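You operate a simulated robot arm through the tools that you are given. There is no shell and no other tool.

Carry out the task below with a simulated robot arm. There is one attempt and no reset: what you move stays moved.

JOB
Press each cap back on its own can and stand both cans in the black basket. Set down upright: white can, pink can.

Only the result counts: the job must be done as asked and must still hold three seconds after the hand-in. Knocking over, shifting, dropping, spilling or breaking anything else fails it. A push-on lid holds only when it is set on centred and level and pressed home; a screw cap is set on level and turned clockwise until tight.

ROBOT AND FRAMES
A 7-joint arm with a two-finger parallel gripper, fixed in place. Base frame: the origin is on the floor under the middle of its stand, x ahead of it, y to its left, z up. Readings come in m, rad, newtons and seconds.
With the tool pointing down near the work surface it reaches from about 0.42 to 0.9 m from the base axis. Its first joint turns from -2.007 to 2.007 rad. Payload 3.91 kg.
The tool frame sits at the grasp point between the pads (the TCP): z along the fingers, y along the line on which they close. The tips reach 0.03 m beyond it. Largest opening 0.11 m; finger width 0.02, thickness 0.01; the body of the gripper, 0.048 by 0.112 m, starts 0.055 m behind the TCP.
Orientation is that of the tool frame in the base frame, as [roll, pitch, yaw] about the fixed x, y, z axes, in that order (R = Rz(yaw) Ry(pitch) Rx(roll)). With the fingers straight down and closing along the base's y, the tool's x points along the base's -x, its y along +y and its z along -z.

CONTROLS
- The arm moves only by the tool play_rows. Its argument "commands" is a list of rows, each a list of 3 entries, a list of its own where there are three numbers: the shift along the base's x, y, z in m, then the turn, a rotation vector about the base's x, y, z in rad, then the gripper command, from -1 (shut) to 1 (fully open), values between in proportion. In form: [[[dx, dy, dz], [wx, wy, wz], hand], ...]. A call has 1 to 20 rows; each row shifts and turns the commanded pose from where the row before left it. A row lasts 0.2 s, in which the tool goes at most 0.05 m and 0.15 rad; a call with a longer step from one row to the next is refused whole, and so is a gripper value outside its range. Where a pose cannot be reached the arm comes as near as it can. A force on the tool above 40 N (or 10 N above the force at the start of the call, whichever is more), or a blocked arm, ends the call early, and 0.2 s more pass. Each finger travels about 0.153 m/s and halts on what it meets, pressing with about 34 N; the grip force reading is that of the motor and also rises with nothing between the fingers. The clock runs only during rows and for 0.2 s after the last one: add rows that do not move to give the fingers time. The reply holds the time, the measured pose of the TCP, the force on the tool along the base axes, the opening and the grip force, in the units named above and with some noise, with the torque about the TCP (base axes, N m) and any sound that the robot's microphone picked up, and new pictures: "show" is both (left out), scene, wrist or none.
- Cameras (640 x 400 px; columns grow to the right, rows downward): "scene" is fixed at [0.2226, 0.6405, 1.5232]; the picture's right is [-0.68, -0.73, 0.00], its down [-0.54, 0.50, -0.67] and it looks along [0.49, -0.46, -0.74] (base axes); focal length 375 px, centre (320, 200). "wrist" rides on the gripper at [0.072, 0.017, -0.103] in the tool frame; the picture's right is [-0.23, 0.97, 0.00], its down [-0.76, -0.18, -0.62] and it looks along [-0.61, -0.14, 0.78] (tool axes); focal length 222 px, centre (320, 200). There is no depth. A picture from a camera that has moved, and an enlarged one, comes with that camera's place and axes in the base frame and with its lens. The place of the scene camera against the robot may be out by one fixed shift of up to 0.018 m in any direction.
- lift_body(by): slides the trunk up (or, below 0, down) by that many m; the arm rides with it, the base frame stays. It gives what a move gives, with no picture.
- enlarge(camera, box): a new picture of the part [left, top, right, bottom] of that camera's present view, enlarged. It takes no simulated time.
- close_job(): hands the job in; it is judged then, once.

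Nothing tells you positions but the pictures and the camera data. Unless the task says otherwise, let go and move clear before handing in.

The tools are called after "Emit:" as name(argument=value, ...) on one line, values as JSON. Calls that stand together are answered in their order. play_rows: Moves the arm, as the interface text tells. Its arguments: {"type":"object","properties":{"commands":{"type":"array"},"show":{"type":"string","enum":["both","scene","wrist","none"]}},"required":["commands"]} The other tools are called the same way: lift_body (by) moves the trunk up or down; enlarge (camera, box) takes an enlarged picture of a part of a camera's view; close_job () hands the job in.

At the start:

```text
t: 0.0
eef_pos: [0.3344, 0.3458, 1.1479]
orientation: [-3.141, -0.001, -3.141]
force: [-0.7, -0.1, 0.5]
torque: [-0.04, -0.01, 0.0]
finger_gap: 0.11
grip_force: 0.1
trunk travel left (down, up): [-0.775, 0.215]
```

scene: 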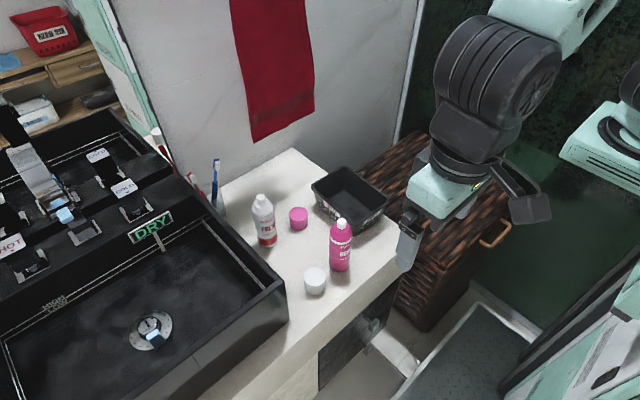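
wrist: 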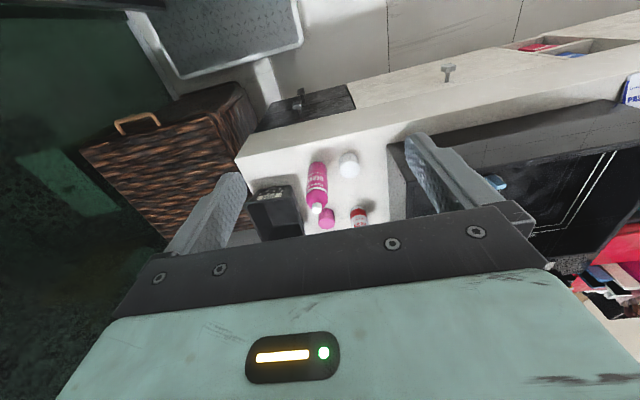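

I see a white can (with red label), a pink can, a pink cap, a white cap and a black basket on the counter. I'll enlarge the views to locate them before moving.

Emit:
enlarge(camera="scene", box=[220, 140, 420, 310])

Emit:
enlarge(camera="wrist", box=[220, 120, 440, 250])

```text
2.35 times, centred on (320, 225) of scene
camera zoom: at [0.2226, 0.6405, 1.5232], right [-0.68, -0.73, 0.0], down [-0.54, 0.5, -0.67], along [0.49, -0.46, -0.74], focal length 882 px, centre (320, 141)
```

zoom: 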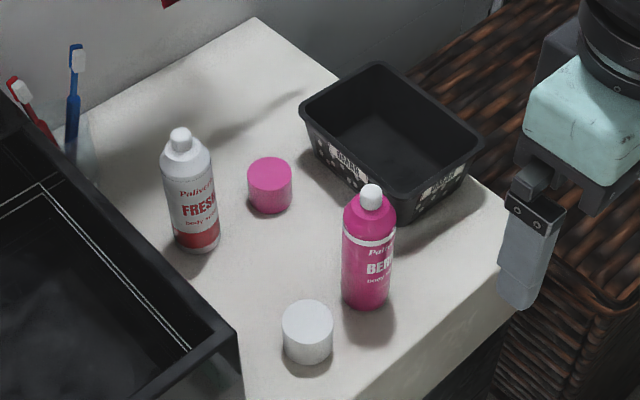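

```text
2.91 times, centred on (330, 185) of wrist
camera zoom: at [0.2614, 0.3625, 1.251], right [0.23, 0.97, 0.0], down [0.76, -0.18, 0.62], along [0.61, -0.14, -0.78], focal length 646 px, centre (291, 244)
```

zoom: 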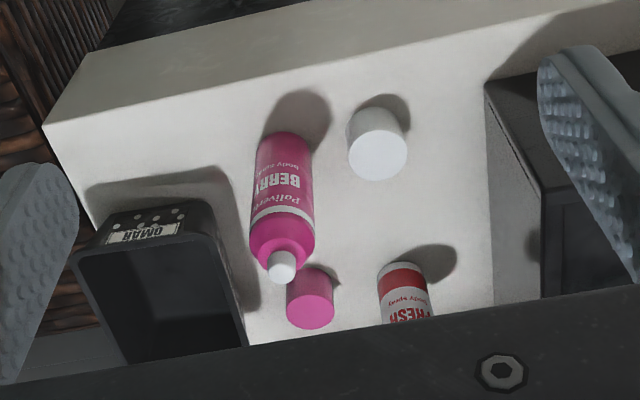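

I take the counter to be at about z 0.785. The pink can is near (0.53, 0.295), the white can near (0.69, 0.37), the pink cap near (0.68, 0.285) and the white cap near (0.525, 0.375), with the basket at lower y. Next I move forward at height for a second wrist view to pin these down.

Emit:
play_rows(commands=[[[0.03, 0, 0], [0, 0, 0], 1], [[0.03, 0, 0], [0, 0, 0], 1], [[0.03, 0, 0], [0, 0, 0], 1], [[0.02, 0, 0], [0, 0, 0], 1], [[0, 0, 0], [0, 0, 0], 1], [[0, 0, 0], [0, 0, 0], 1]], show="both")

```text
t: 1.4
eef_pos: [0.4451, 0.3459, 1.1474]
orientation: [-3.14, 0.0, -3.141]
force: [-0.3, 0.3, 0.7]
torque: [-0.01, 0.02, -0.03]
finger_gap: 0.11
grip_force: 0.0
trunk travel left (down, up): [-0.775, 0.215]
camera wrist: at [0.3717, 0.3624, 1.2505], right [0.23, 0.97, 0.0], down [0.76, -0.18, 0.62], along [0.61, -0.14, -0.78], focal length 222 px, centre (320, 200)
```

scene: 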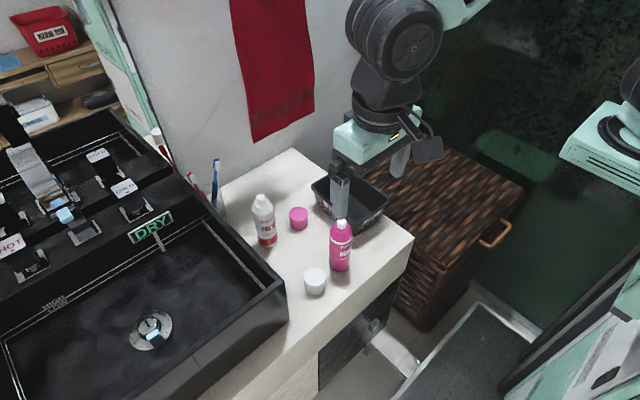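
wrist: 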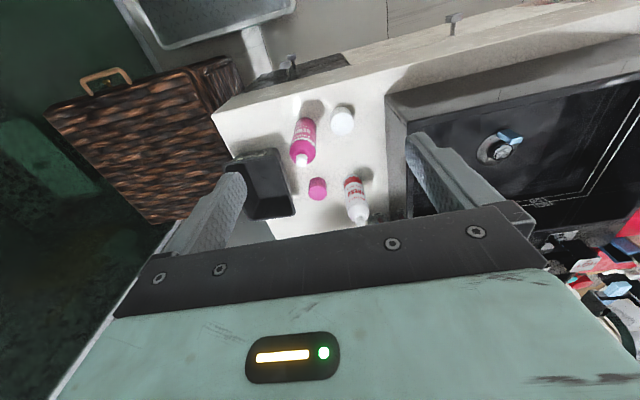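

Emit:
enlarge(camera="wrist", box=[270, 90, 390, 165])

Emit:
enlarge(camera="wrist", box=[280, 155, 400, 230])

Emit:
enlarge(camera="wrist", box=[200, 140, 320, 215])

Emit:
enlarge(camera="scene", box=[240, 180, 400, 280])

Emit:
enlarge(camera="scene", box=[280, 205, 400, 305])

```text
5.33 times, centred on (330, 128) of wrist
camera zoom: at [0.3717, 0.3624, 1.2505], right [0.23, 0.97, 0.0], down [0.76, -0.18, 0.62], along [0.61, -0.14, -0.78], focal length 1185 px, centre (267, 587)
```

zoom: 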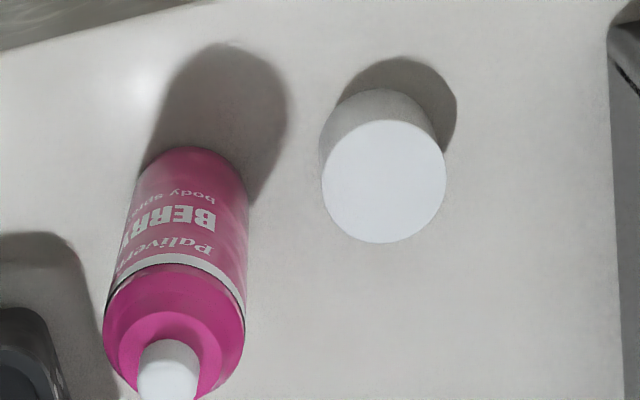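

```text
5.33 times, centred on (340, 192) of wrist
camera zoom: at [0.3717, 0.3624, 1.2505], right [0.23, 0.97, 0.0], down [0.76, -0.18, 0.62], along [0.61, -0.14, -0.78], focal length 1185 px, centre (213, 240)
```

zoom: 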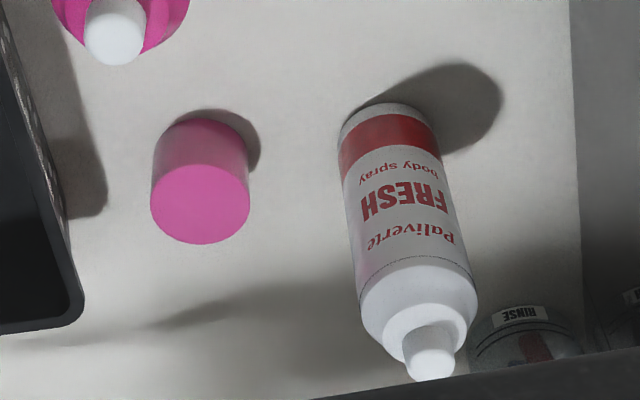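

```text
5.33 times, centred on (260, 178) of wrist
camera zoom: at [0.3717, 0.3624, 1.2505], right [0.23, 0.97, 0.0], down [0.76, -0.18, 0.62], along [0.61, -0.14, -0.78], focal length 1185 px, centre (640, 320)
```

zoom: 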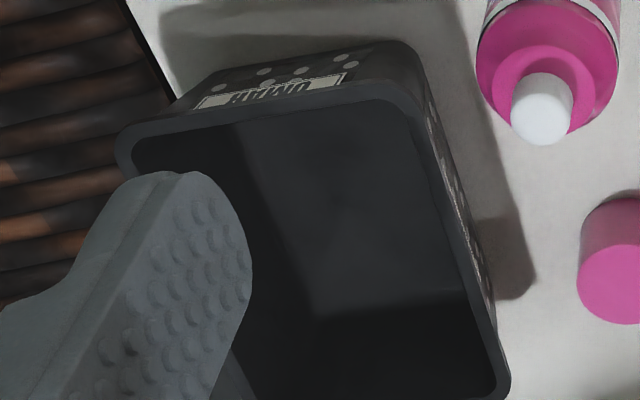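

```text
4.00 times, centred on (320, 230) of scene
camera zoom: at [0.2226, 0.6405, 1.5232], right [-0.68, -0.73, 0.0], down [-0.54, 0.5, -0.67], along [0.49, -0.46, -0.74], focal length 1499 px, centre (320, 80)
```

zoom: 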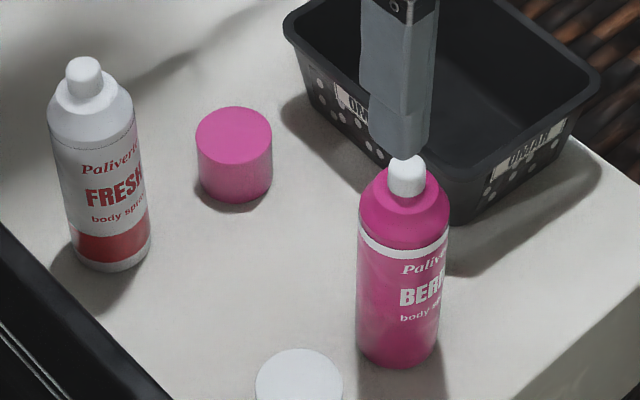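

```text
4.00 times, centred on (340, 255) of scene
camera zoom: at [0.2226, 0.6405, 1.5232], right [-0.68, -0.73, 0.0], down [-0.54, 0.5, -0.67], along [0.49, -0.46, -0.74], focal length 1499 px, centre (240, -20)
```

zoom: 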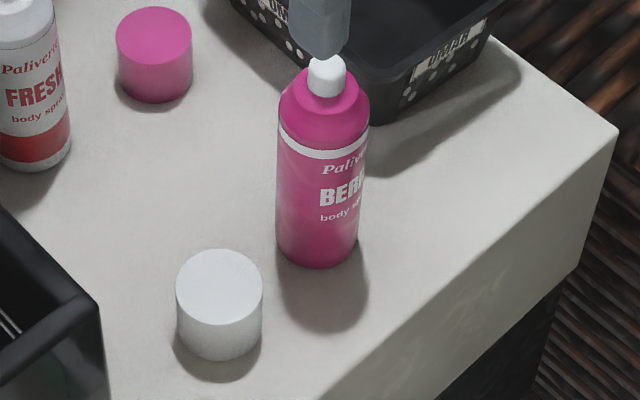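

The wrist and scene views agree to within a few millimetres. The white cap is at about (0.531, 0.368) with its top at z ≈ 0.825, and the pink cap is at (0.684, 0.282). The pink can is at (0.531, 0.294) and the white can at (0.693, 0.371). The basket spans roughly x 0.54–0.695 and y 0.12–0.235.

I'll turn the hand -90° so the fingers close along x, clear of the pink can, and hover over the white cap.

Emit:
play_rows(commands=[[[0.0078, 0.002, -0.0089], [0, 0, -0.15], 1], [[0.0078, 0.002, -0.0089], [0, 0, -0.15], 1], [[0.0078, 0.002, -0.0089], [0, 0, -0.15], 1], [[0.0078, 0.002, -0.0089], [0, 0, -0.15], 1], [[0.0078, 0.002, -0.0089], [0, 0, -0.15], 1], [[0.0078, 0.002, -0.0089], [0, 0, -0.15], 1], [[0.0078, 0.002, -0.0089], [0, 0, -0.15], 1], [[0.0078, 0.002, -0.0089], [0, 0, -0.15], 1], [[0.0078, 0.002, -0.0089], [0, 0, -0.15], 1], [[0.0078, 0.002, -0.0089], [0, 0, -0.15], 1], [[0.0078, 0.002, -0.0089], [0, 0, -0.0708], 1], [[0, 0, 0], [0, 0, 0], 1], [[0, 0, 0], [0, 0, 0], 1]], show="both")

```text
t: 4.2
eef_pos: [0.5306, 0.3676, 1.0497]
orientation: [-3.14, 0.0, 1.57]
force: [0.2, -0.2, -0.3]
torque: [-0.02, 0.02, -0.01]
finger_gap: 0.11
grip_force: 0.0
trunk travel left (down, up): [-0.775, 0.215]
camera wrist: at [0.5473, 0.4397, 1.1536], right [0.97, -0.23, 0.0], down [-0.18, -0.76, 0.62], along [-0.14, -0.61, -0.78], focal length 222 px, centre (320, 200)
```

scene: 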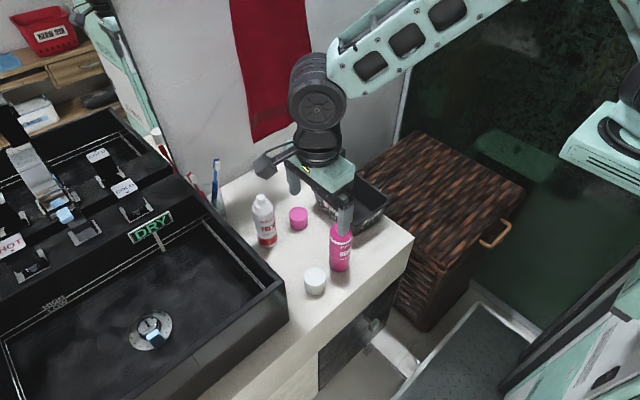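
wrist: 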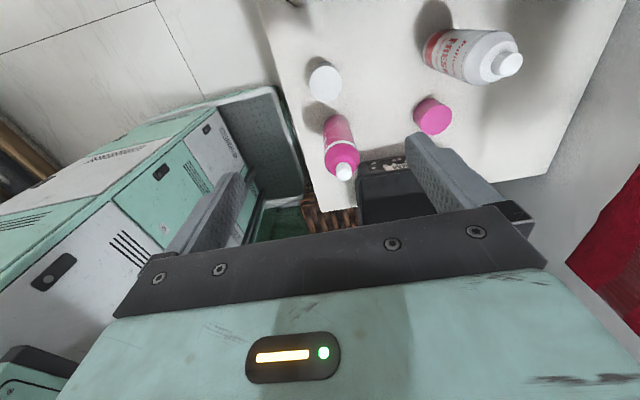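

The hand is over the white cap. I'll measure everything again from this wrist viewpoint.

Emit:
enlarge(camera="wrist", box=[280, 40, 400, 115])

Emit:
enlarge(camera="wrist", box=[410, 10, 530, 85])

Emit:
enlarge(camera="wrist", box=[300, 100, 460, 200])

```text
5.33 times, centred on (340, 78) of wrist
camera zoom: at [0.5473, 0.4397, 1.1536], right [0.97, -0.23, 0.0], down [-0.18, -0.76, 0.62], along [-0.14, -0.61, -0.78], focal length 1185 px, centre (213, 853)
```

zoom: 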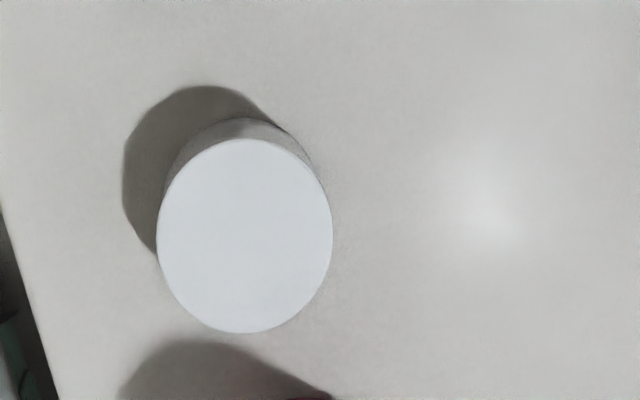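

```text
5.33 times, centred on (470, 48) of wrist
camera zoom: at [0.5473, 0.4397, 1.1536], right [0.97, -0.23, 0.0], down [-0.18, -0.76, 0.62], along [-0.14, -0.61, -0.78], focal length 1185 px, centre (-480, 1013)
```

zoom: 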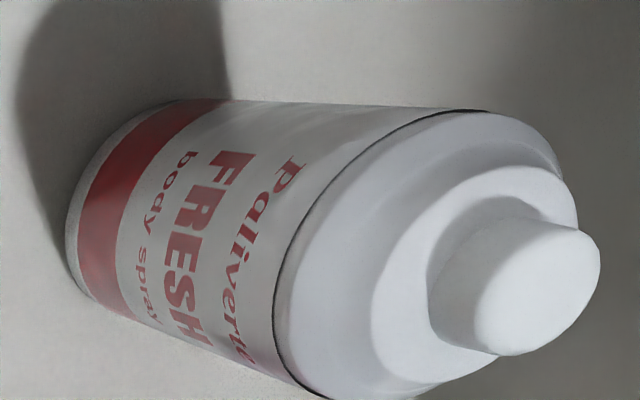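

```text
4.00 times, centred on (380, 150) of wrist
camera zoom: at [0.5473, 0.4397, 1.1536], right [0.97, -0.23, 0.0], down [-0.18, -0.76, 0.62], along [-0.14, -0.61, -0.78], focal length 888 px, centre (80, 400)
```

zoom: 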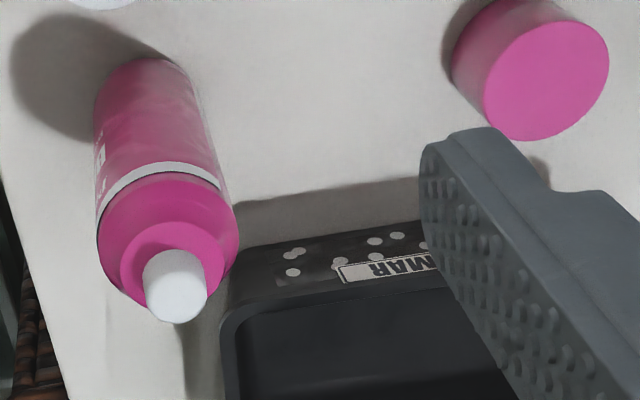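

Using the wrist views alone, the positions shift a little, so the scene camera must be offset. The white cap top is at about (0.539, 0.369, 0.80) and the counter at z ≈ 0.763. The white can is at (0.711, 0.370) and the pink can at (0.542, 0.290), both with nozzle tops at z ≈ 0.916. The pink cap is at (0.700, 0.278). I'll go down over the white cap and check again.

Emit:
play_rows(commands=[[[0.0042, 0.0007, -0.02], [0, 0, 0], 1], [[0.0042, 0.0007, -0.02], [0, 0, 0], 1], [[0, 0, -0.025], [0, 0, 0], 1], [[0, 0, -0.025], [0, 0, 0], 1], [[0, 0, -0.025], [0, 0, 0], 1], [[0, 0, -0.025], [0, 0, 0], 1], [[0, 0, -0.025], [0, 0, 0], 0.7], [[0, 0, -0.025], [0, 0, 0], 0.7], [[0, 0, 0], [0, 0, 0], 0.7], [[0, 0, 0], [0, 0, 0], 0.7]], show="both")

```text
t: 6.4
eef_pos: [0.541, 0.3711, 0.8588]
orientation: [3.142, 0.0, 1.57]
force: [0.0, 0.0, 0.4]
torque: [-0.03, 0.03, -0.01]
finger_gap: 0.0935
grip_force: 0.0
trunk travel left (down, up): [-0.775, 0.215]
camera wrist: at [0.5564, 0.4418, 0.9625], right [0.97, -0.23, 0.0], down [-0.18, -0.76, 0.62], along [-0.14, -0.61, -0.78], focal length 222 px, centre (320, 200)
```

scene: 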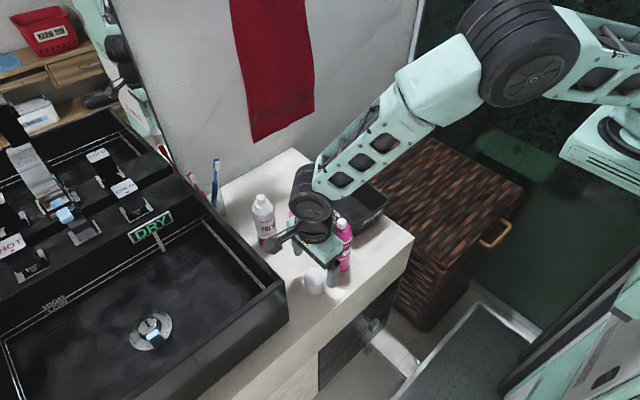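
wrist: 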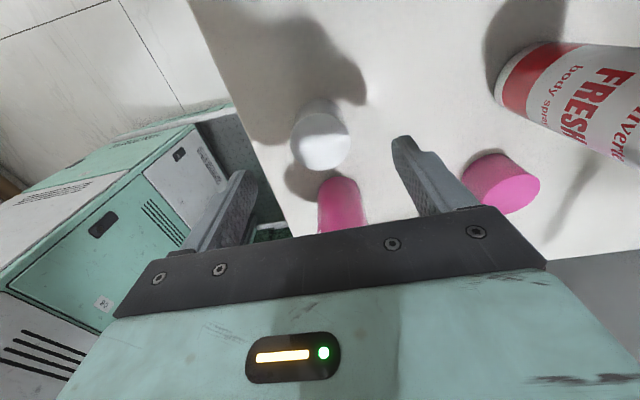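

Emit:
enlarge(camera="wrist", box=[240, 80, 400, 180])

Emit:
enlarge(camera="scene", box=[260, 220, 380, 300])

```text
4.00 times, centred on (320, 130) of wrist
camera zoom: at [0.5564, 0.4418, 0.9625], right [0.97, -0.23, 0.0], down [-0.18, -0.76, 0.62], along [-0.14, -0.61, -0.78], focal length 888 px, centre (320, 480)
```

zoom: 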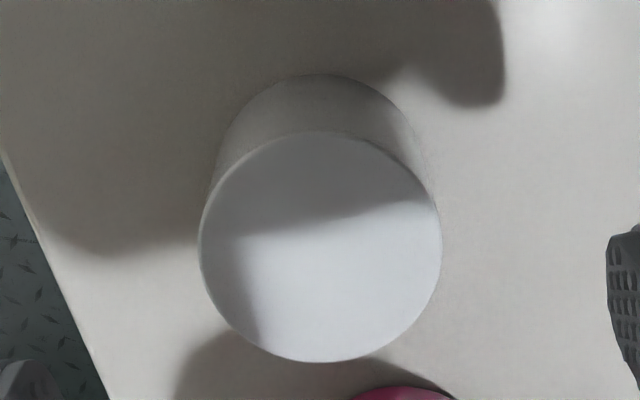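

```text
5.00 times, centred on (320, 260) of scene
camera zoom: at [0.2226, 0.6405, 1.5232], right [-0.68, -0.73, 0.0], down [-0.54, 0.5, -0.67], along [0.49, -0.46, -0.74], focal length 1873 px, centre (320, -100)
```

zoom: 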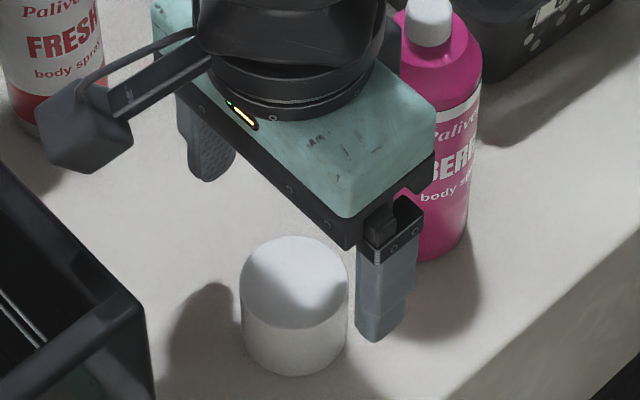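

The cap sits centred under the hand to within about 2 mm. I'll lower around it in small steps, watching the force.

Emit:
play_rows(commands=[[[0, 0.0015, -0.015], [0, 0, 0], 0.6], [[0, 0, -0.015], [0, 0, 0], 0.6], [[0, 0, -0.01], [0, 0, 0], 0.6], [[0, 0, -0.01], [0, 0, 0], 0.6], [[0, 0, -0.004], [0, 0, 0], 0.6], [[0, 0, 0], [0, 0, 0], 0.6]], show="both")

```text
t: 7.4
eef_pos: [0.5414, 0.3708, 0.8197]
orientation: [3.137, -0.006, 1.576]
force: [-15.4, -25.7, 25.5]
torque: [4.83, -1.92, 1.16]
finger_gap: 0.0882
grip_force: 0.1
trunk travel left (down, up): [-0.775, 0.215]
stopped in row 4: the force on the tool passed its limit at 52 N (the readings are from after the stop); the commanded pose is now the measured one
camera wrist: at [0.5557, 0.4436, 0.9234], right [0.97, -0.22, 0.0], down [-0.18, -0.77, 0.62], along [-0.14, -0.6, -0.79], focal length 222 px, centre (320, 200)
```

scene: 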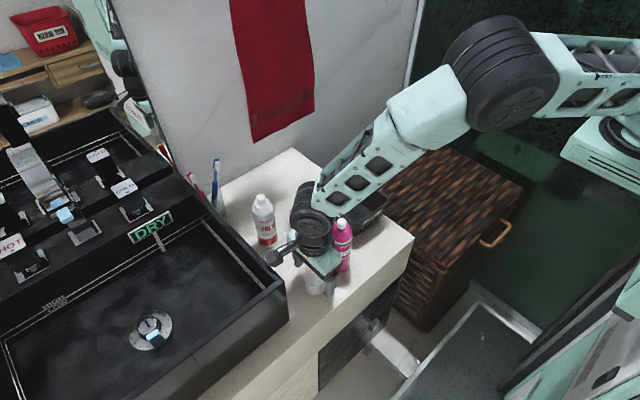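
wrist: 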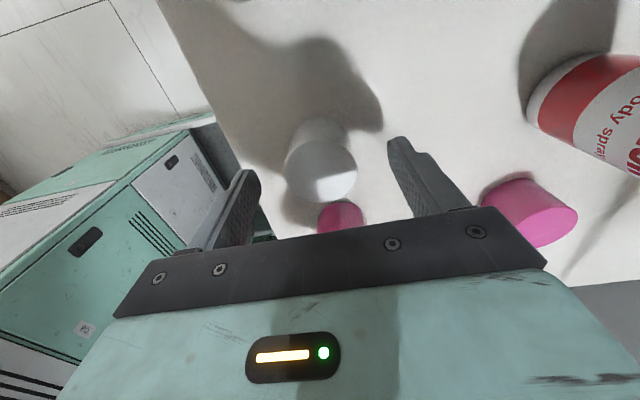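

The camera on the hand touched the edge of the raised sink on the +y side, and the stop worked. The torque puts the contact about 0.1 m out from the tool and 0.08 m above it. I'll back straight up and do the pink can first: its cap can be reached with the camera turned over the low basket, and moving that can frees space around the white cap.

Emit:
play_rows(commands=[[[0, 0, 0.01], [0, 0, 0], 0.6], [[0, 0, 0.02], [0, 0, 0], 0.6], [[0, 0, 0.03], [0, 0, 0], 0.6], [[0, 0, 0.04], [0, 0, 0], 0.6], [[0, 0, 0.04], [0, 0, 0], 0.6], [[0, 0, 0.04], [0, 0, 0], 0.6], [[0, 0, 0.04], [0, 0, 0], 0.6], [[0, 0, 0], [0, 0, 0], 0.6], [[0, 0, 0], [0, 0, 0], 0.6]], show="both")

```text
t: 9.4
eef_pos: [0.5398, 0.374, 1.0358]
orientation: [3.136, -0.007, 1.575]
force: [0.4, -0.9, -0.1]
torque: [-0.01, -0.01, 0.02]
finger_gap: 0.0878
grip_force: 0.0
trunk travel left (down, up): [-0.775, 0.215]
camera wrist: at [0.5551, 0.4452, 1.1404], right [0.97, -0.22, 0.0], down [-0.18, -0.77, 0.62], along [-0.14, -0.6, -0.79], focal length 222 px, centre (320, 200)
```

scene: 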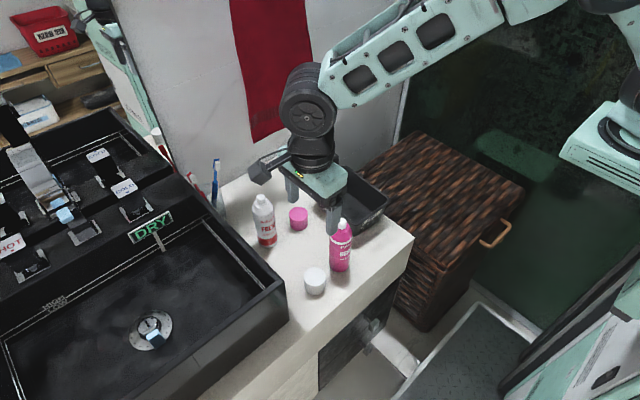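
wrist: 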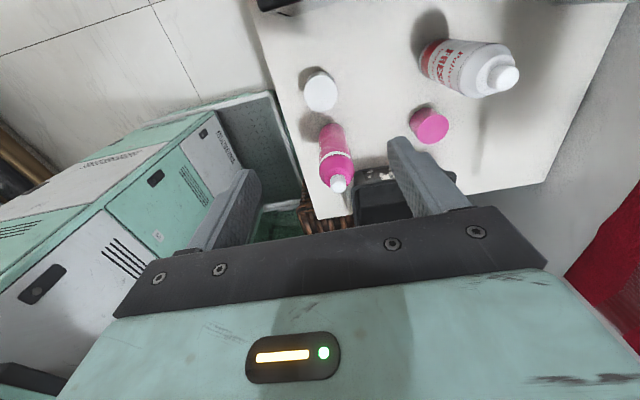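

Nothing moved when the camera touched. I'll correct the slight tilt, turn the hand half a turn so the camera faces -y, and move over the pink cap.

Emit:
play_rows(commands=[[[0, 0, 0.01], [-0.007, 0.0056, 0], 0.6], [[0.008, -0.005, 0], [0, 0, 0.15], 0.6], [[0.008, -0.005, 0], [0, 0, 0.15], 0.6], [[0.008, -0.005, 0], [0, 0, 0.15], 0.6], [[0.008, -0.005, 0], [0, 0, 0.15], 0.6], [[0.008, -0.005, 0], [0, 0, 0.15], 0.6], [[0.008, -0.005, 0], [0, 0, 0.15], 0.6], [[0.008, -0.005, 0], [0, 0, 0.15], 0.6], [[0.008, -0.005, 0], [0, 0, 0.15], 0.6], [[0.008, -0.005, 0], [0, 0, 0.15], 0.6], [[0.008, -0.005, 0], [0, 0, 0.15], 0.6], [[0.008, -0.005, 0], [0, 0, 0.15], 0.6], [[0.008, -0.005, 0], [0, 0, 0.15], 0.6], [[0.008, -0.005, 0], [0, 0, 0.15], 0.6], [[0.008, -0.005, 0], [0, 0, 0.15], 0.6], [[0.008, -0.005, 0], [0, 0, 0.15], 0.6], [[0.008, -0.005, 0], [0, 0, 0.15], 0.6], [[0.008, -0.005, 0], [0, 0, 0.15], 0.6], [[0.008, -0.005, 0], [0, 0, 0.15], 0.6], [[0.008, -0.005, 0], [0, 0, 0.15], 0.6]], show="none")

Emit:
play_rows(commands=[[[0.006, 0, 0], [0, 0, 0.15], 0.6], [[0, 0, 0], [0, 0, 0.1374], 0.6], [[0, 0, 0], [0, 0, 0], 0.6], [[0, 0, 0], [0, 0, 0], 0.6], [[0, 0, 0], [0, 0, 0], 0.6]], show="both")

```text
t: 13.6
eef_pos: [0.6934, 0.2794, 1.0465]
orientation: [-3.139, 0.0, -1.857]
force: [-1.4, 0.0, -0.1]
torque: [0.01, 0.0, 0.03]
finger_gap: 0.0878
grip_force: 0.0
trunk travel left (down, up): [-0.775, 0.215]
```

```text
t: 14.8
eef_pos: [0.6998, 0.2784, 1.0464]
orientation: [-3.139, -0.001, -1.572]
force: [-0.9, 0.0, 0.0]
torque: [0.01, 0.0, -0.04]
finger_gap: 0.0882
grip_force: 0.1
trunk travel left (down, up): [-0.775, 0.215]
camera wrist: at [0.6821, 0.2064, 1.1502], right [-0.97, 0.23, 0.0], down [0.18, 0.76, 0.62], along [0.14, 0.61, -0.78], focal length 222 px, centre (320, 200)
```

scene: 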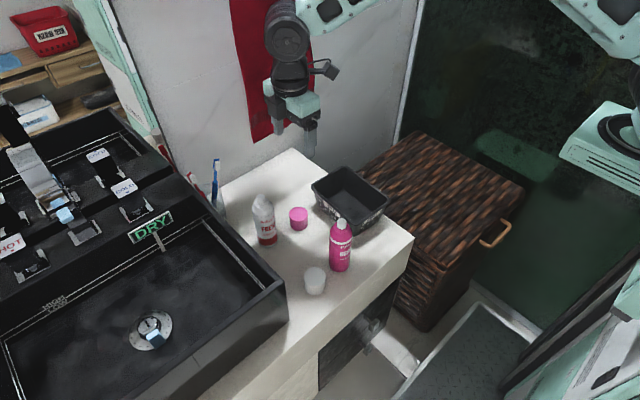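
wrist: 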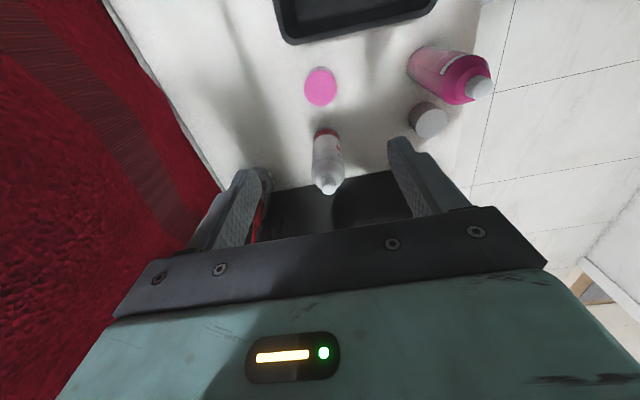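

Emit:
enlarge(camera="wrist", box=[260, 40, 380, 115])

Emit:
enlarge(camera="wrist", box=[400, 35, 520, 110])

Emit:
enlarge(camera="scene", box=[300, 150, 400, 250])

```text
5.33 times, centred on (320, 78) of wrist
camera zoom: at [0.6821, 0.2064, 1.1502], right [-0.97, 0.23, 0.0], down [0.18, 0.76, 0.62], along [0.14, 0.61, -0.78], focal length 1185 px, centre (320, 853)
```

zoom: 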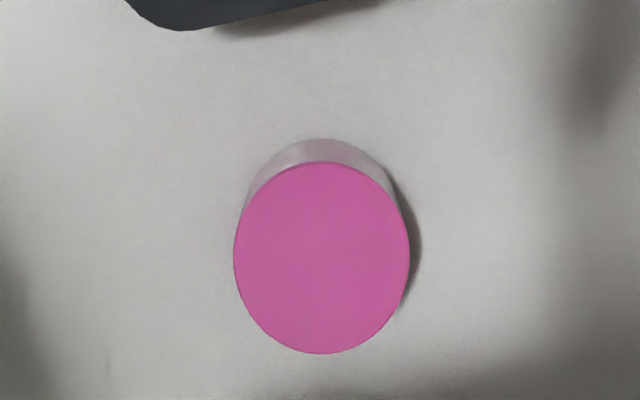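

```text
5.33 times, centred on (460, 72) of wrist
camera zoom: at [0.6821, 0.2064, 1.1502], right [-0.97, 0.23, 0.0], down [0.18, 0.76, 0.62], along [0.14, 0.61, -0.78], focal length 1185 px, centre (-427, 880)
```

zoom: 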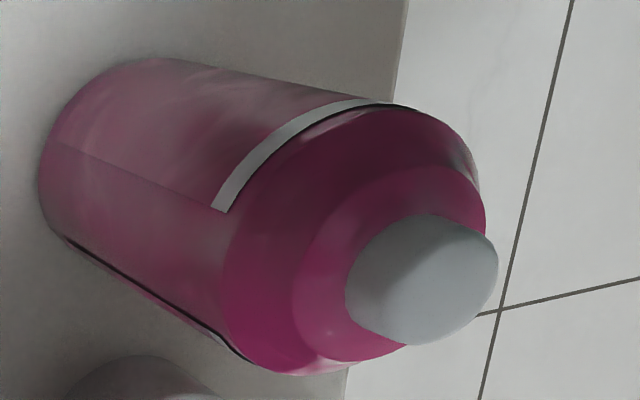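

```text
4.00 times, centred on (350, 200) of scene
camera zoom: at [0.2226, 0.6405, 1.5232], right [-0.68, -0.73, 0.0], down [-0.54, 0.5, -0.67], along [0.49, -0.46, -0.74], focal length 1499 px, centre (200, 200)
```

zoom: 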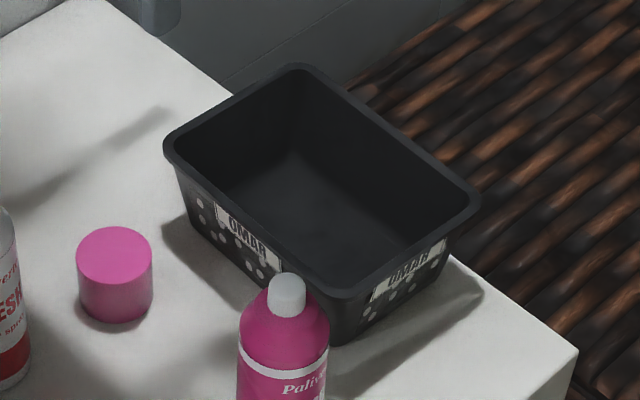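

The pink cap measures (0.6995, 0.279) and the hand is directly above it. The basket rim is at z ≈ 0.85, with its centre near (0.63, 0.17). I'll descend to just above the cap.

Emit:
play_rows(commands=[[[0, 0, -0.03], [0, 0, 0], 0.6], [[0, 0, -0.03], [0, 0, 0], 0.6], [[0, 0, -0.03], [0, 0, 0], 0.6], [[0, 0, -0.03], [0, 0, 0], 0.6], [[0, 0, -0.03], [0, 0, 0], 0.6], [[0, 0, -0.025], [0, 0, 0], 0.6], [[0, 0, -0.015], [0, 0, 0], 0.6], [[0, 0, 0], [0, 0, 0], 0.6], [[0, 0, 0], [0, 0, 0], 0.6]], show="both")

```text
t: 16.8
eef_pos: [0.6981, 0.278, 0.8563]
orientation: [-3.141, 0.0, -1.572]
force: [-0.2, 0.6, 0.4]
torque: [-0.02, 0.0, 0.0]
finger_gap: 0.088
grip_force: 0.0
trunk travel left (down, up): [-0.775, 0.215]
camera wrist: at [0.6803, 0.2058, 0.9602], right [-0.97, 0.23, 0.0], down [0.18, 0.76, 0.62], along [0.14, 0.61, -0.78], focal length 222 px, centre (320, 200)
```

scene: 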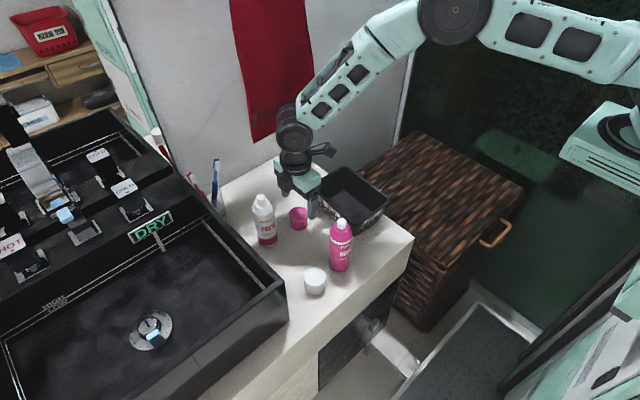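
wrist: 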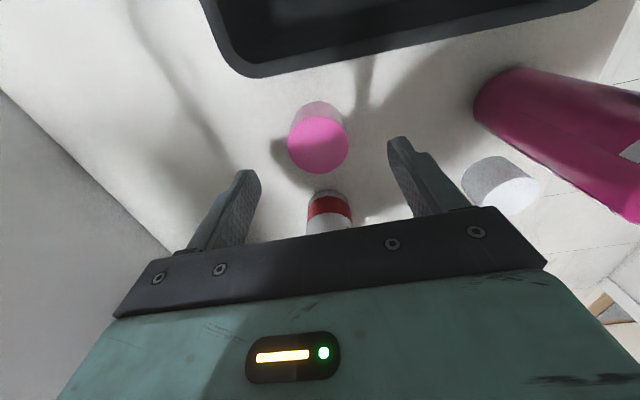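

Emit:
enlarge(camera="wrist", box=[240, 80, 400, 180])

Emit:
enlarge(camera="scene", box=[250, 140, 370, 260])

```text
4.00 times, centred on (320, 130) of wrist
camera zoom: at [0.6803, 0.2058, 0.9602], right [-0.97, 0.23, 0.0], down [0.18, 0.76, 0.62], along [0.14, 0.61, -0.78], focal length 888 px, centre (320, 480)
```

zoom: 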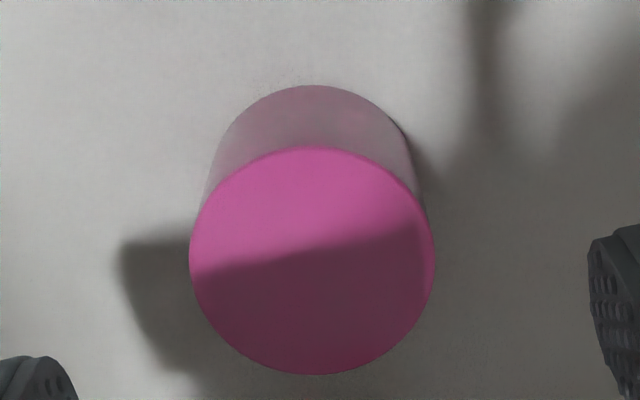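

```text
3.33 times, centred on (310, 200) of scene
camera zoom: at [0.2226, 0.6405, 1.5232], right [-0.68, -0.73, 0.0], down [-0.54, 0.5, -0.67], along [0.49, -0.46, -0.74], focal length 1249 px, centre (353, 200)
```

zoom: 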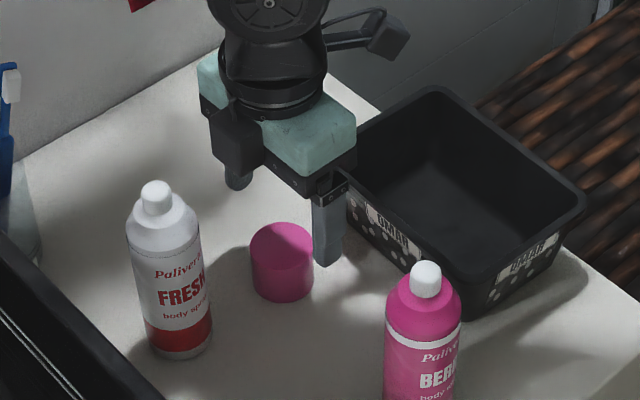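

The cap is centred under the hand to within 1 mm. I'll lower around it and close.

Emit:
play_rows(commands=[[[0.0005, 0, -0.015], [0, 0, 0], 0.6], [[0, 0, -0.015], [0, 0, 0], 0.6], [[0, 0, -0.012], [0, 0, 0], 0.6], [[0, 0, -0.008], [0, 0, 0], 0.6], [[0, 0, -0.005], [0, 0, 0], 0.6], [[0, 0, 0], [0, 0, 0], 0.6]], show="scene")

Emit:
enlarge(camera="scene", box=[260, 150, 360, 250])

Emit:
enlarge(camera="wrist", box=[220, 80, 420, 220])

```text
t: 18.2
eef_pos: [0.6981, 0.2776, 0.8023]
orientation: [-3.139, -0.001, -1.573]
force: [0.9, 0.3, -0.2]
torque: [-0.04, 0.0, -0.01]
finger_gap: 0.0881
grip_force: 0.0
trunk travel left (down, up): [-0.775, 0.215]
```

scene: 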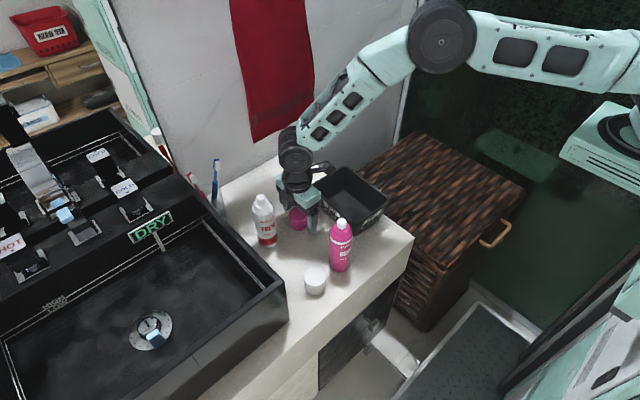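

```text
4.00 times, centred on (310, 200) of scene
camera zoom: at [0.2226, 0.6405, 1.5232], right [-0.68, -0.73, 0.0], down [-0.54, 0.5, -0.67], along [0.49, -0.46, -0.74], focal length 1499 px, centre (360, 200)
```

zoom: 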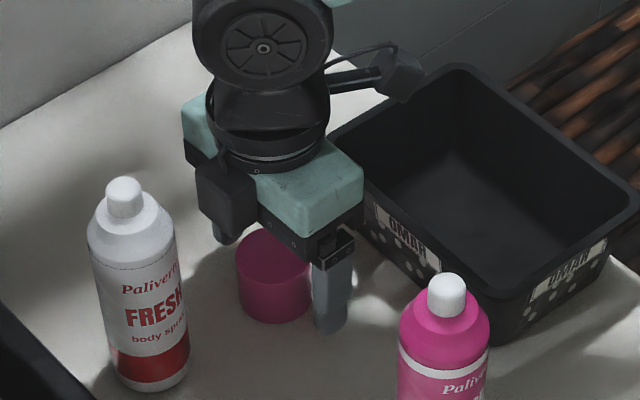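

```text
2.86 times, centred on (320, 150) of wrist
camera zoom: at [0.6814, 0.2048, 0.9051], right [-0.97, 0.23, 0.0], down [0.18, 0.76, 0.62], along [0.14, 0.61, -0.78], focal length 635 px, centre (320, 343)
```

zoom: 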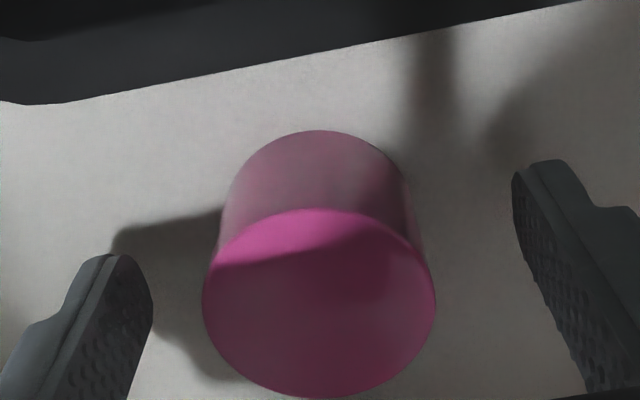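

Emit:
play_rows(commands=[[[0, 0, 0], [0, 0, 0], 0.1], [[0, 0, 0], [0, 0, 0], -0.1], [[0, 0, 0], [0, 0, 0], -0.5], [[0, 0, 0], [0, 0, 0], -1], [[0, 0, 0], [0, 0, 0], -1]], show="both")

Emit:
enlarge(camera="wrist", box=[220, 80, 420, 220])

```text
t: 19.4
eef_pos: [0.7006, 0.2777, 0.802]
orientation: [-3.139, -0.001, -1.573]
force: [-0.4, 0.3, 0.3]
torque: [0.0, 0.01, 0.0]
finger_gap: 0.046
grip_force: 34.0
trunk travel left (down, up): [-0.775, 0.215]
camera wrist: at [0.6814, 0.2048, 0.9051], right [-0.97, 0.23, 0.0], down [0.18, 0.76, 0.62], along [0.14, 0.61, -0.78], focal length 222 px, centre (320, 200)
```

scene: 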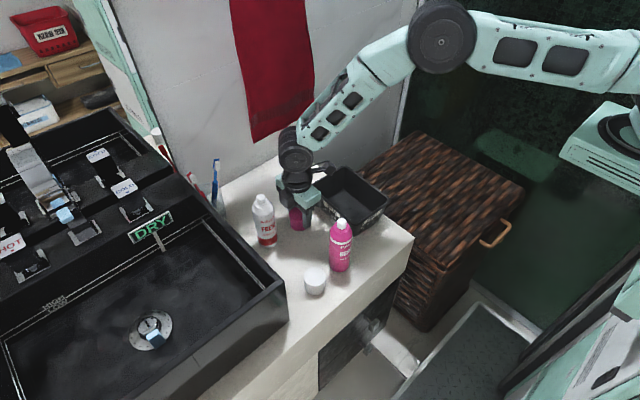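
wrist: 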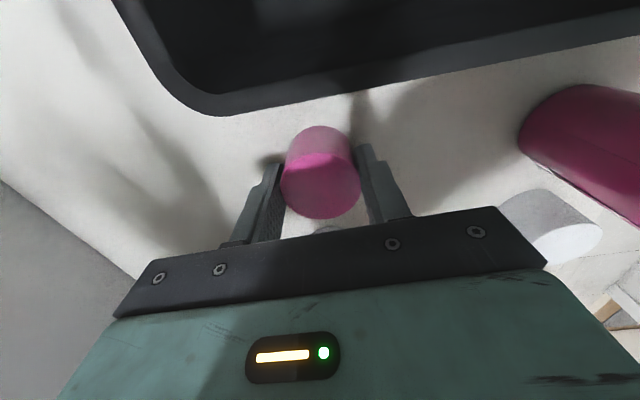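

```text
2.86 times, centred on (320, 150) of wrist
camera zoom: at [0.6814, 0.2048, 0.9051], right [-0.97, 0.23, 0.0], down [0.18, 0.76, 0.62], along [0.14, 0.61, -0.78], focal length 635 px, centre (320, 343)
```

zoom: 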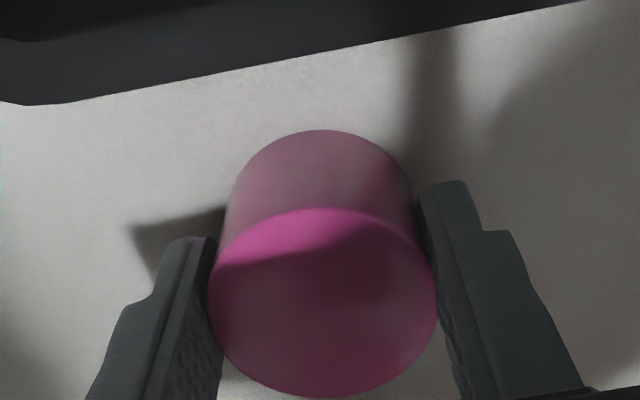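

The pink cap is gripped (gap 0.046 m, 34 N). I'll lift it and carry it over the pink can, keeping the cap bottom above the nozzle.

Emit:
play_rows(commands=[[[0, 0, 0.01], [0, 0, 0], -1], [[0, 0, 0.03], [0, 0, 0], -1], [[0, 0, 0.04], [0, 0, 0], -1], [[0, 0, 0.04], [0, 0, 0], -1], [[0, 0, 0.04], [0, 0, 0], -1], [[0, 0, 0.03], [0, 0, 0], -1], [[-0.025, 0.002, 0], [0, 0, 0], -1], [[-0.025, 0.002, 0], [0, 0, 0], -1], [[-0.025, 0.002, 0], [0, 0, 0], -1], [[-0.025, 0.002, 0], [0, 0, 0], -1], [[-0.025, 0.002, 0], [0, 0, 0], -1], [[-0.02, 0.0015, 0], [0, 0, 0], -1], [[-0.01, 0.001, 0], [0, 0, 0], -1], [[0, 0, 0], [0, 0, 0], -1], [[0, 0, 0], [0, 0, 0], -1]], show="both")

Emit:
enlarge(camera="scene", box=[280, 180, 400, 280])

Emit:
enlarge(camera="wrist", box=[240, 90, 400, 210])

```text
t: 22.6
eef_pos: [0.5439, 0.2944, 0.9917]
orientation: [-3.14, 0.001, -1.574]
force: [-0.5, 0.2, -0.1]
torque: [0.02, -0.01, 0.01]
finger_gap: 0.0462
grip_force: 34.2
trunk travel left (down, up): [-0.775, 0.215]
camera wrist: at [0.5264, 0.22, 1.0951], right [-0.97, 0.23, 0.0], down [0.18, 0.76, 0.62], along [0.14, 0.61, -0.78], focal length 222 px, centre (320, 200)
```

scene: 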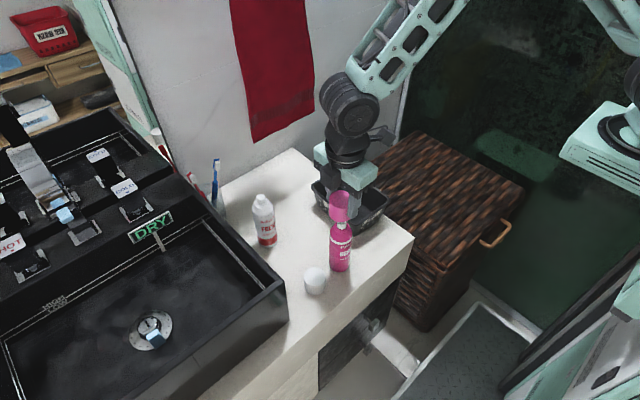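
wrist: 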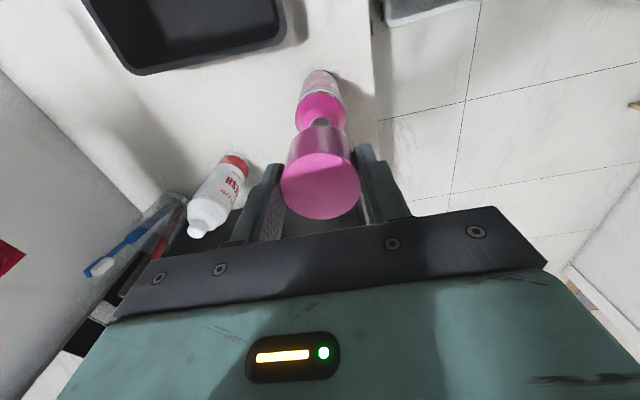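

```text
4.00 times, centred on (340, 230) of scene
camera zoom: at [0.2226, 0.6405, 1.5232], right [-0.68, -0.73, 0.0], down [-0.54, 0.5, -0.67], along [0.49, -0.46, -0.74], focal length 1499 px, centre (240, 80)
```

zoom: 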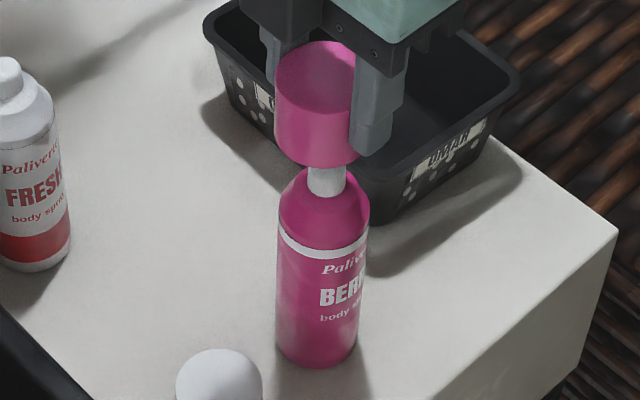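

```text
3.33 times, centred on (320, 150) of wrist
camera zoom: at [0.5264, 0.22, 1.0951], right [-0.97, 0.23, 0.0], down [0.18, 0.76, 0.62], along [0.14, 0.61, -0.78], focal length 740 px, centre (320, 367)
```

zoom: 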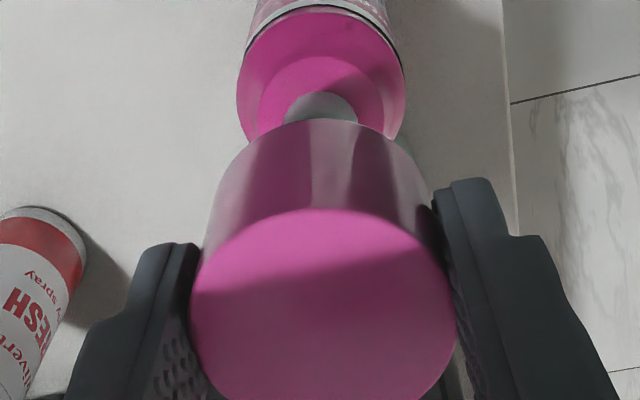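

The cap hovers above the pink can. I'll zoom further to measure the alignment in both views.

Emit:
enlarge(camera="scene", box=[320, 180, 380, 240])

Emit:
enlarge(camera="wrist", box=[280, 60, 360, 130])

```text
6.67 times, centred on (350, 210) of scene
camera zoom: at [0.2226, 0.6405, 1.5232], right [-0.68, -0.73, 0.0], down [-0.54, 0.5, -0.67], along [0.49, -0.46, -0.74], focal length 2498 px, centre (120, 133)
```

zoom: 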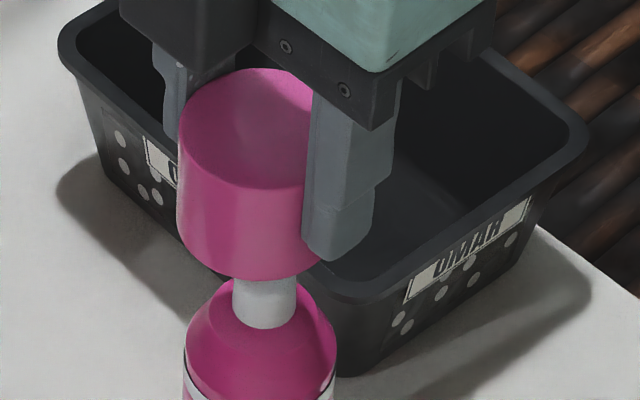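

```text
5.71 times, centred on (320, 95) of wrist
camera zoom: at [0.5264, 0.22, 1.0951], right [-0.97, 0.23, 0.0], down [0.18, 0.76, 0.62], along [0.14, 0.61, -0.78], focal length 1269 px, centre (320, 800)
```

zoom: 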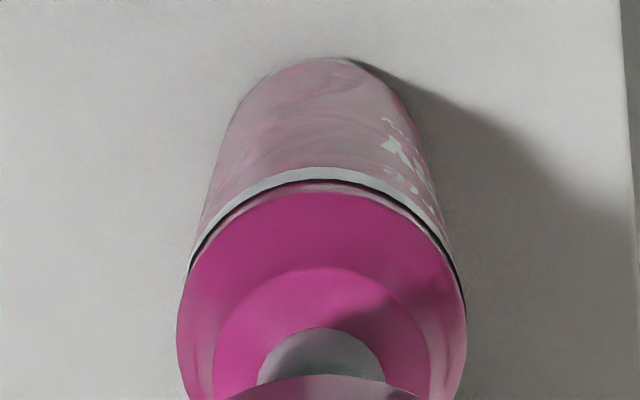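

The two views disagree by a few millimetres because of parallax, so I'll bring the cap closer above the nozzle and measure there, with a small -y correction.

Emit:
play_rows(commands=[[[0, -0.003, -0.01], [0, 0, 0], -1], [[0, 0, -0.015], [0, 0, 0], -1], [[0, 0, 0], [0, 0, 0], -1], [[0, 0, 0], [0, 0, 0], -1]], show="none")

Emit:
enlarge(camera="scene", box=[315, 185, 375, 245])

Emit:
enlarge(camera="wrist", box=[270, 60, 370, 140])

Emit:
enlarge(camera="wrist", box=[260, 100, 380, 230])

```text
t: 23.6
eef_pos: [0.5427, 0.2889, 0.9658]
orientation: [-3.139, -0.002, -1.573]
force: [0.4, -0.7, -0.9]
torque: [-0.01, 0.0, -0.02]
finger_gap: 0.0463
grip_force: 33.8
trunk travel left (down, up): [-0.775, 0.215]
```

```text
6.67 times, centred on (345, 215) of scene
camera zoom: at [0.2226, 0.6405, 1.5232], right [-0.68, -0.73, 0.0], down [-0.54, 0.5, -0.67], along [0.49, -0.46, -0.74], focal length 2498 px, centre (153, 100)
```

zoom: 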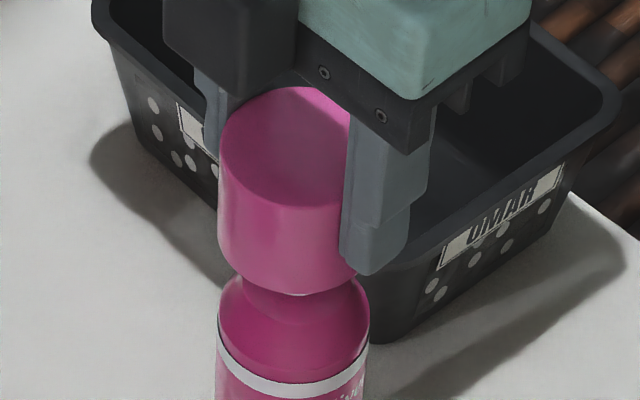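

```text
5.00 times, centred on (320, 100) of wrist
camera zoom: at [0.5263, 0.2164, 1.0704], right [-0.97, 0.23, 0.0], down [0.18, 0.76, 0.62], along [0.14, 0.61, -0.78], focal length 1111 px, centre (320, 700)
```

zoom: 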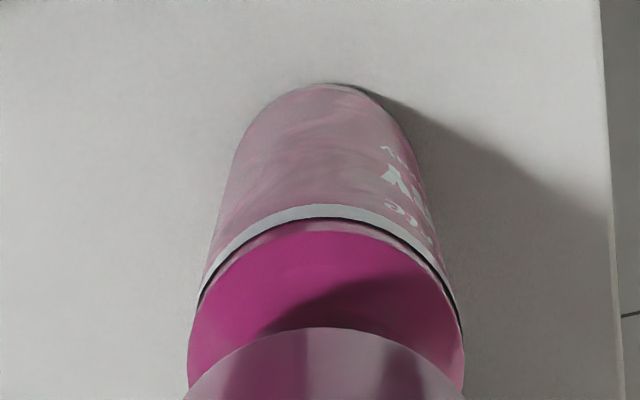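

```text
3.08 times, centred on (320, 165) of wrist
camera zoom: at [0.5263, 0.2164, 1.0704], right [-0.97, 0.23, 0.0], down [0.18, 0.76, 0.62], along [0.14, 0.61, -0.78], focal length 684 px, centre (320, 308)
```

zoom: 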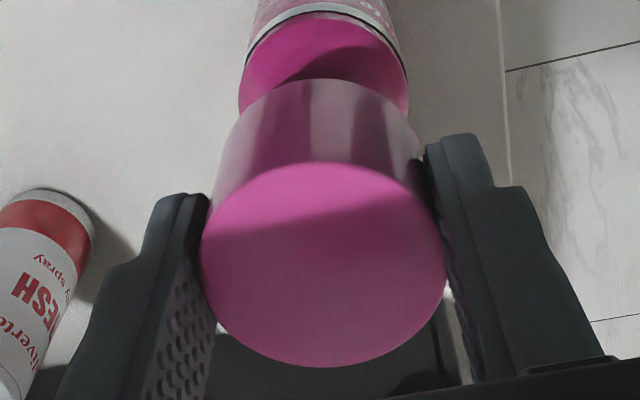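

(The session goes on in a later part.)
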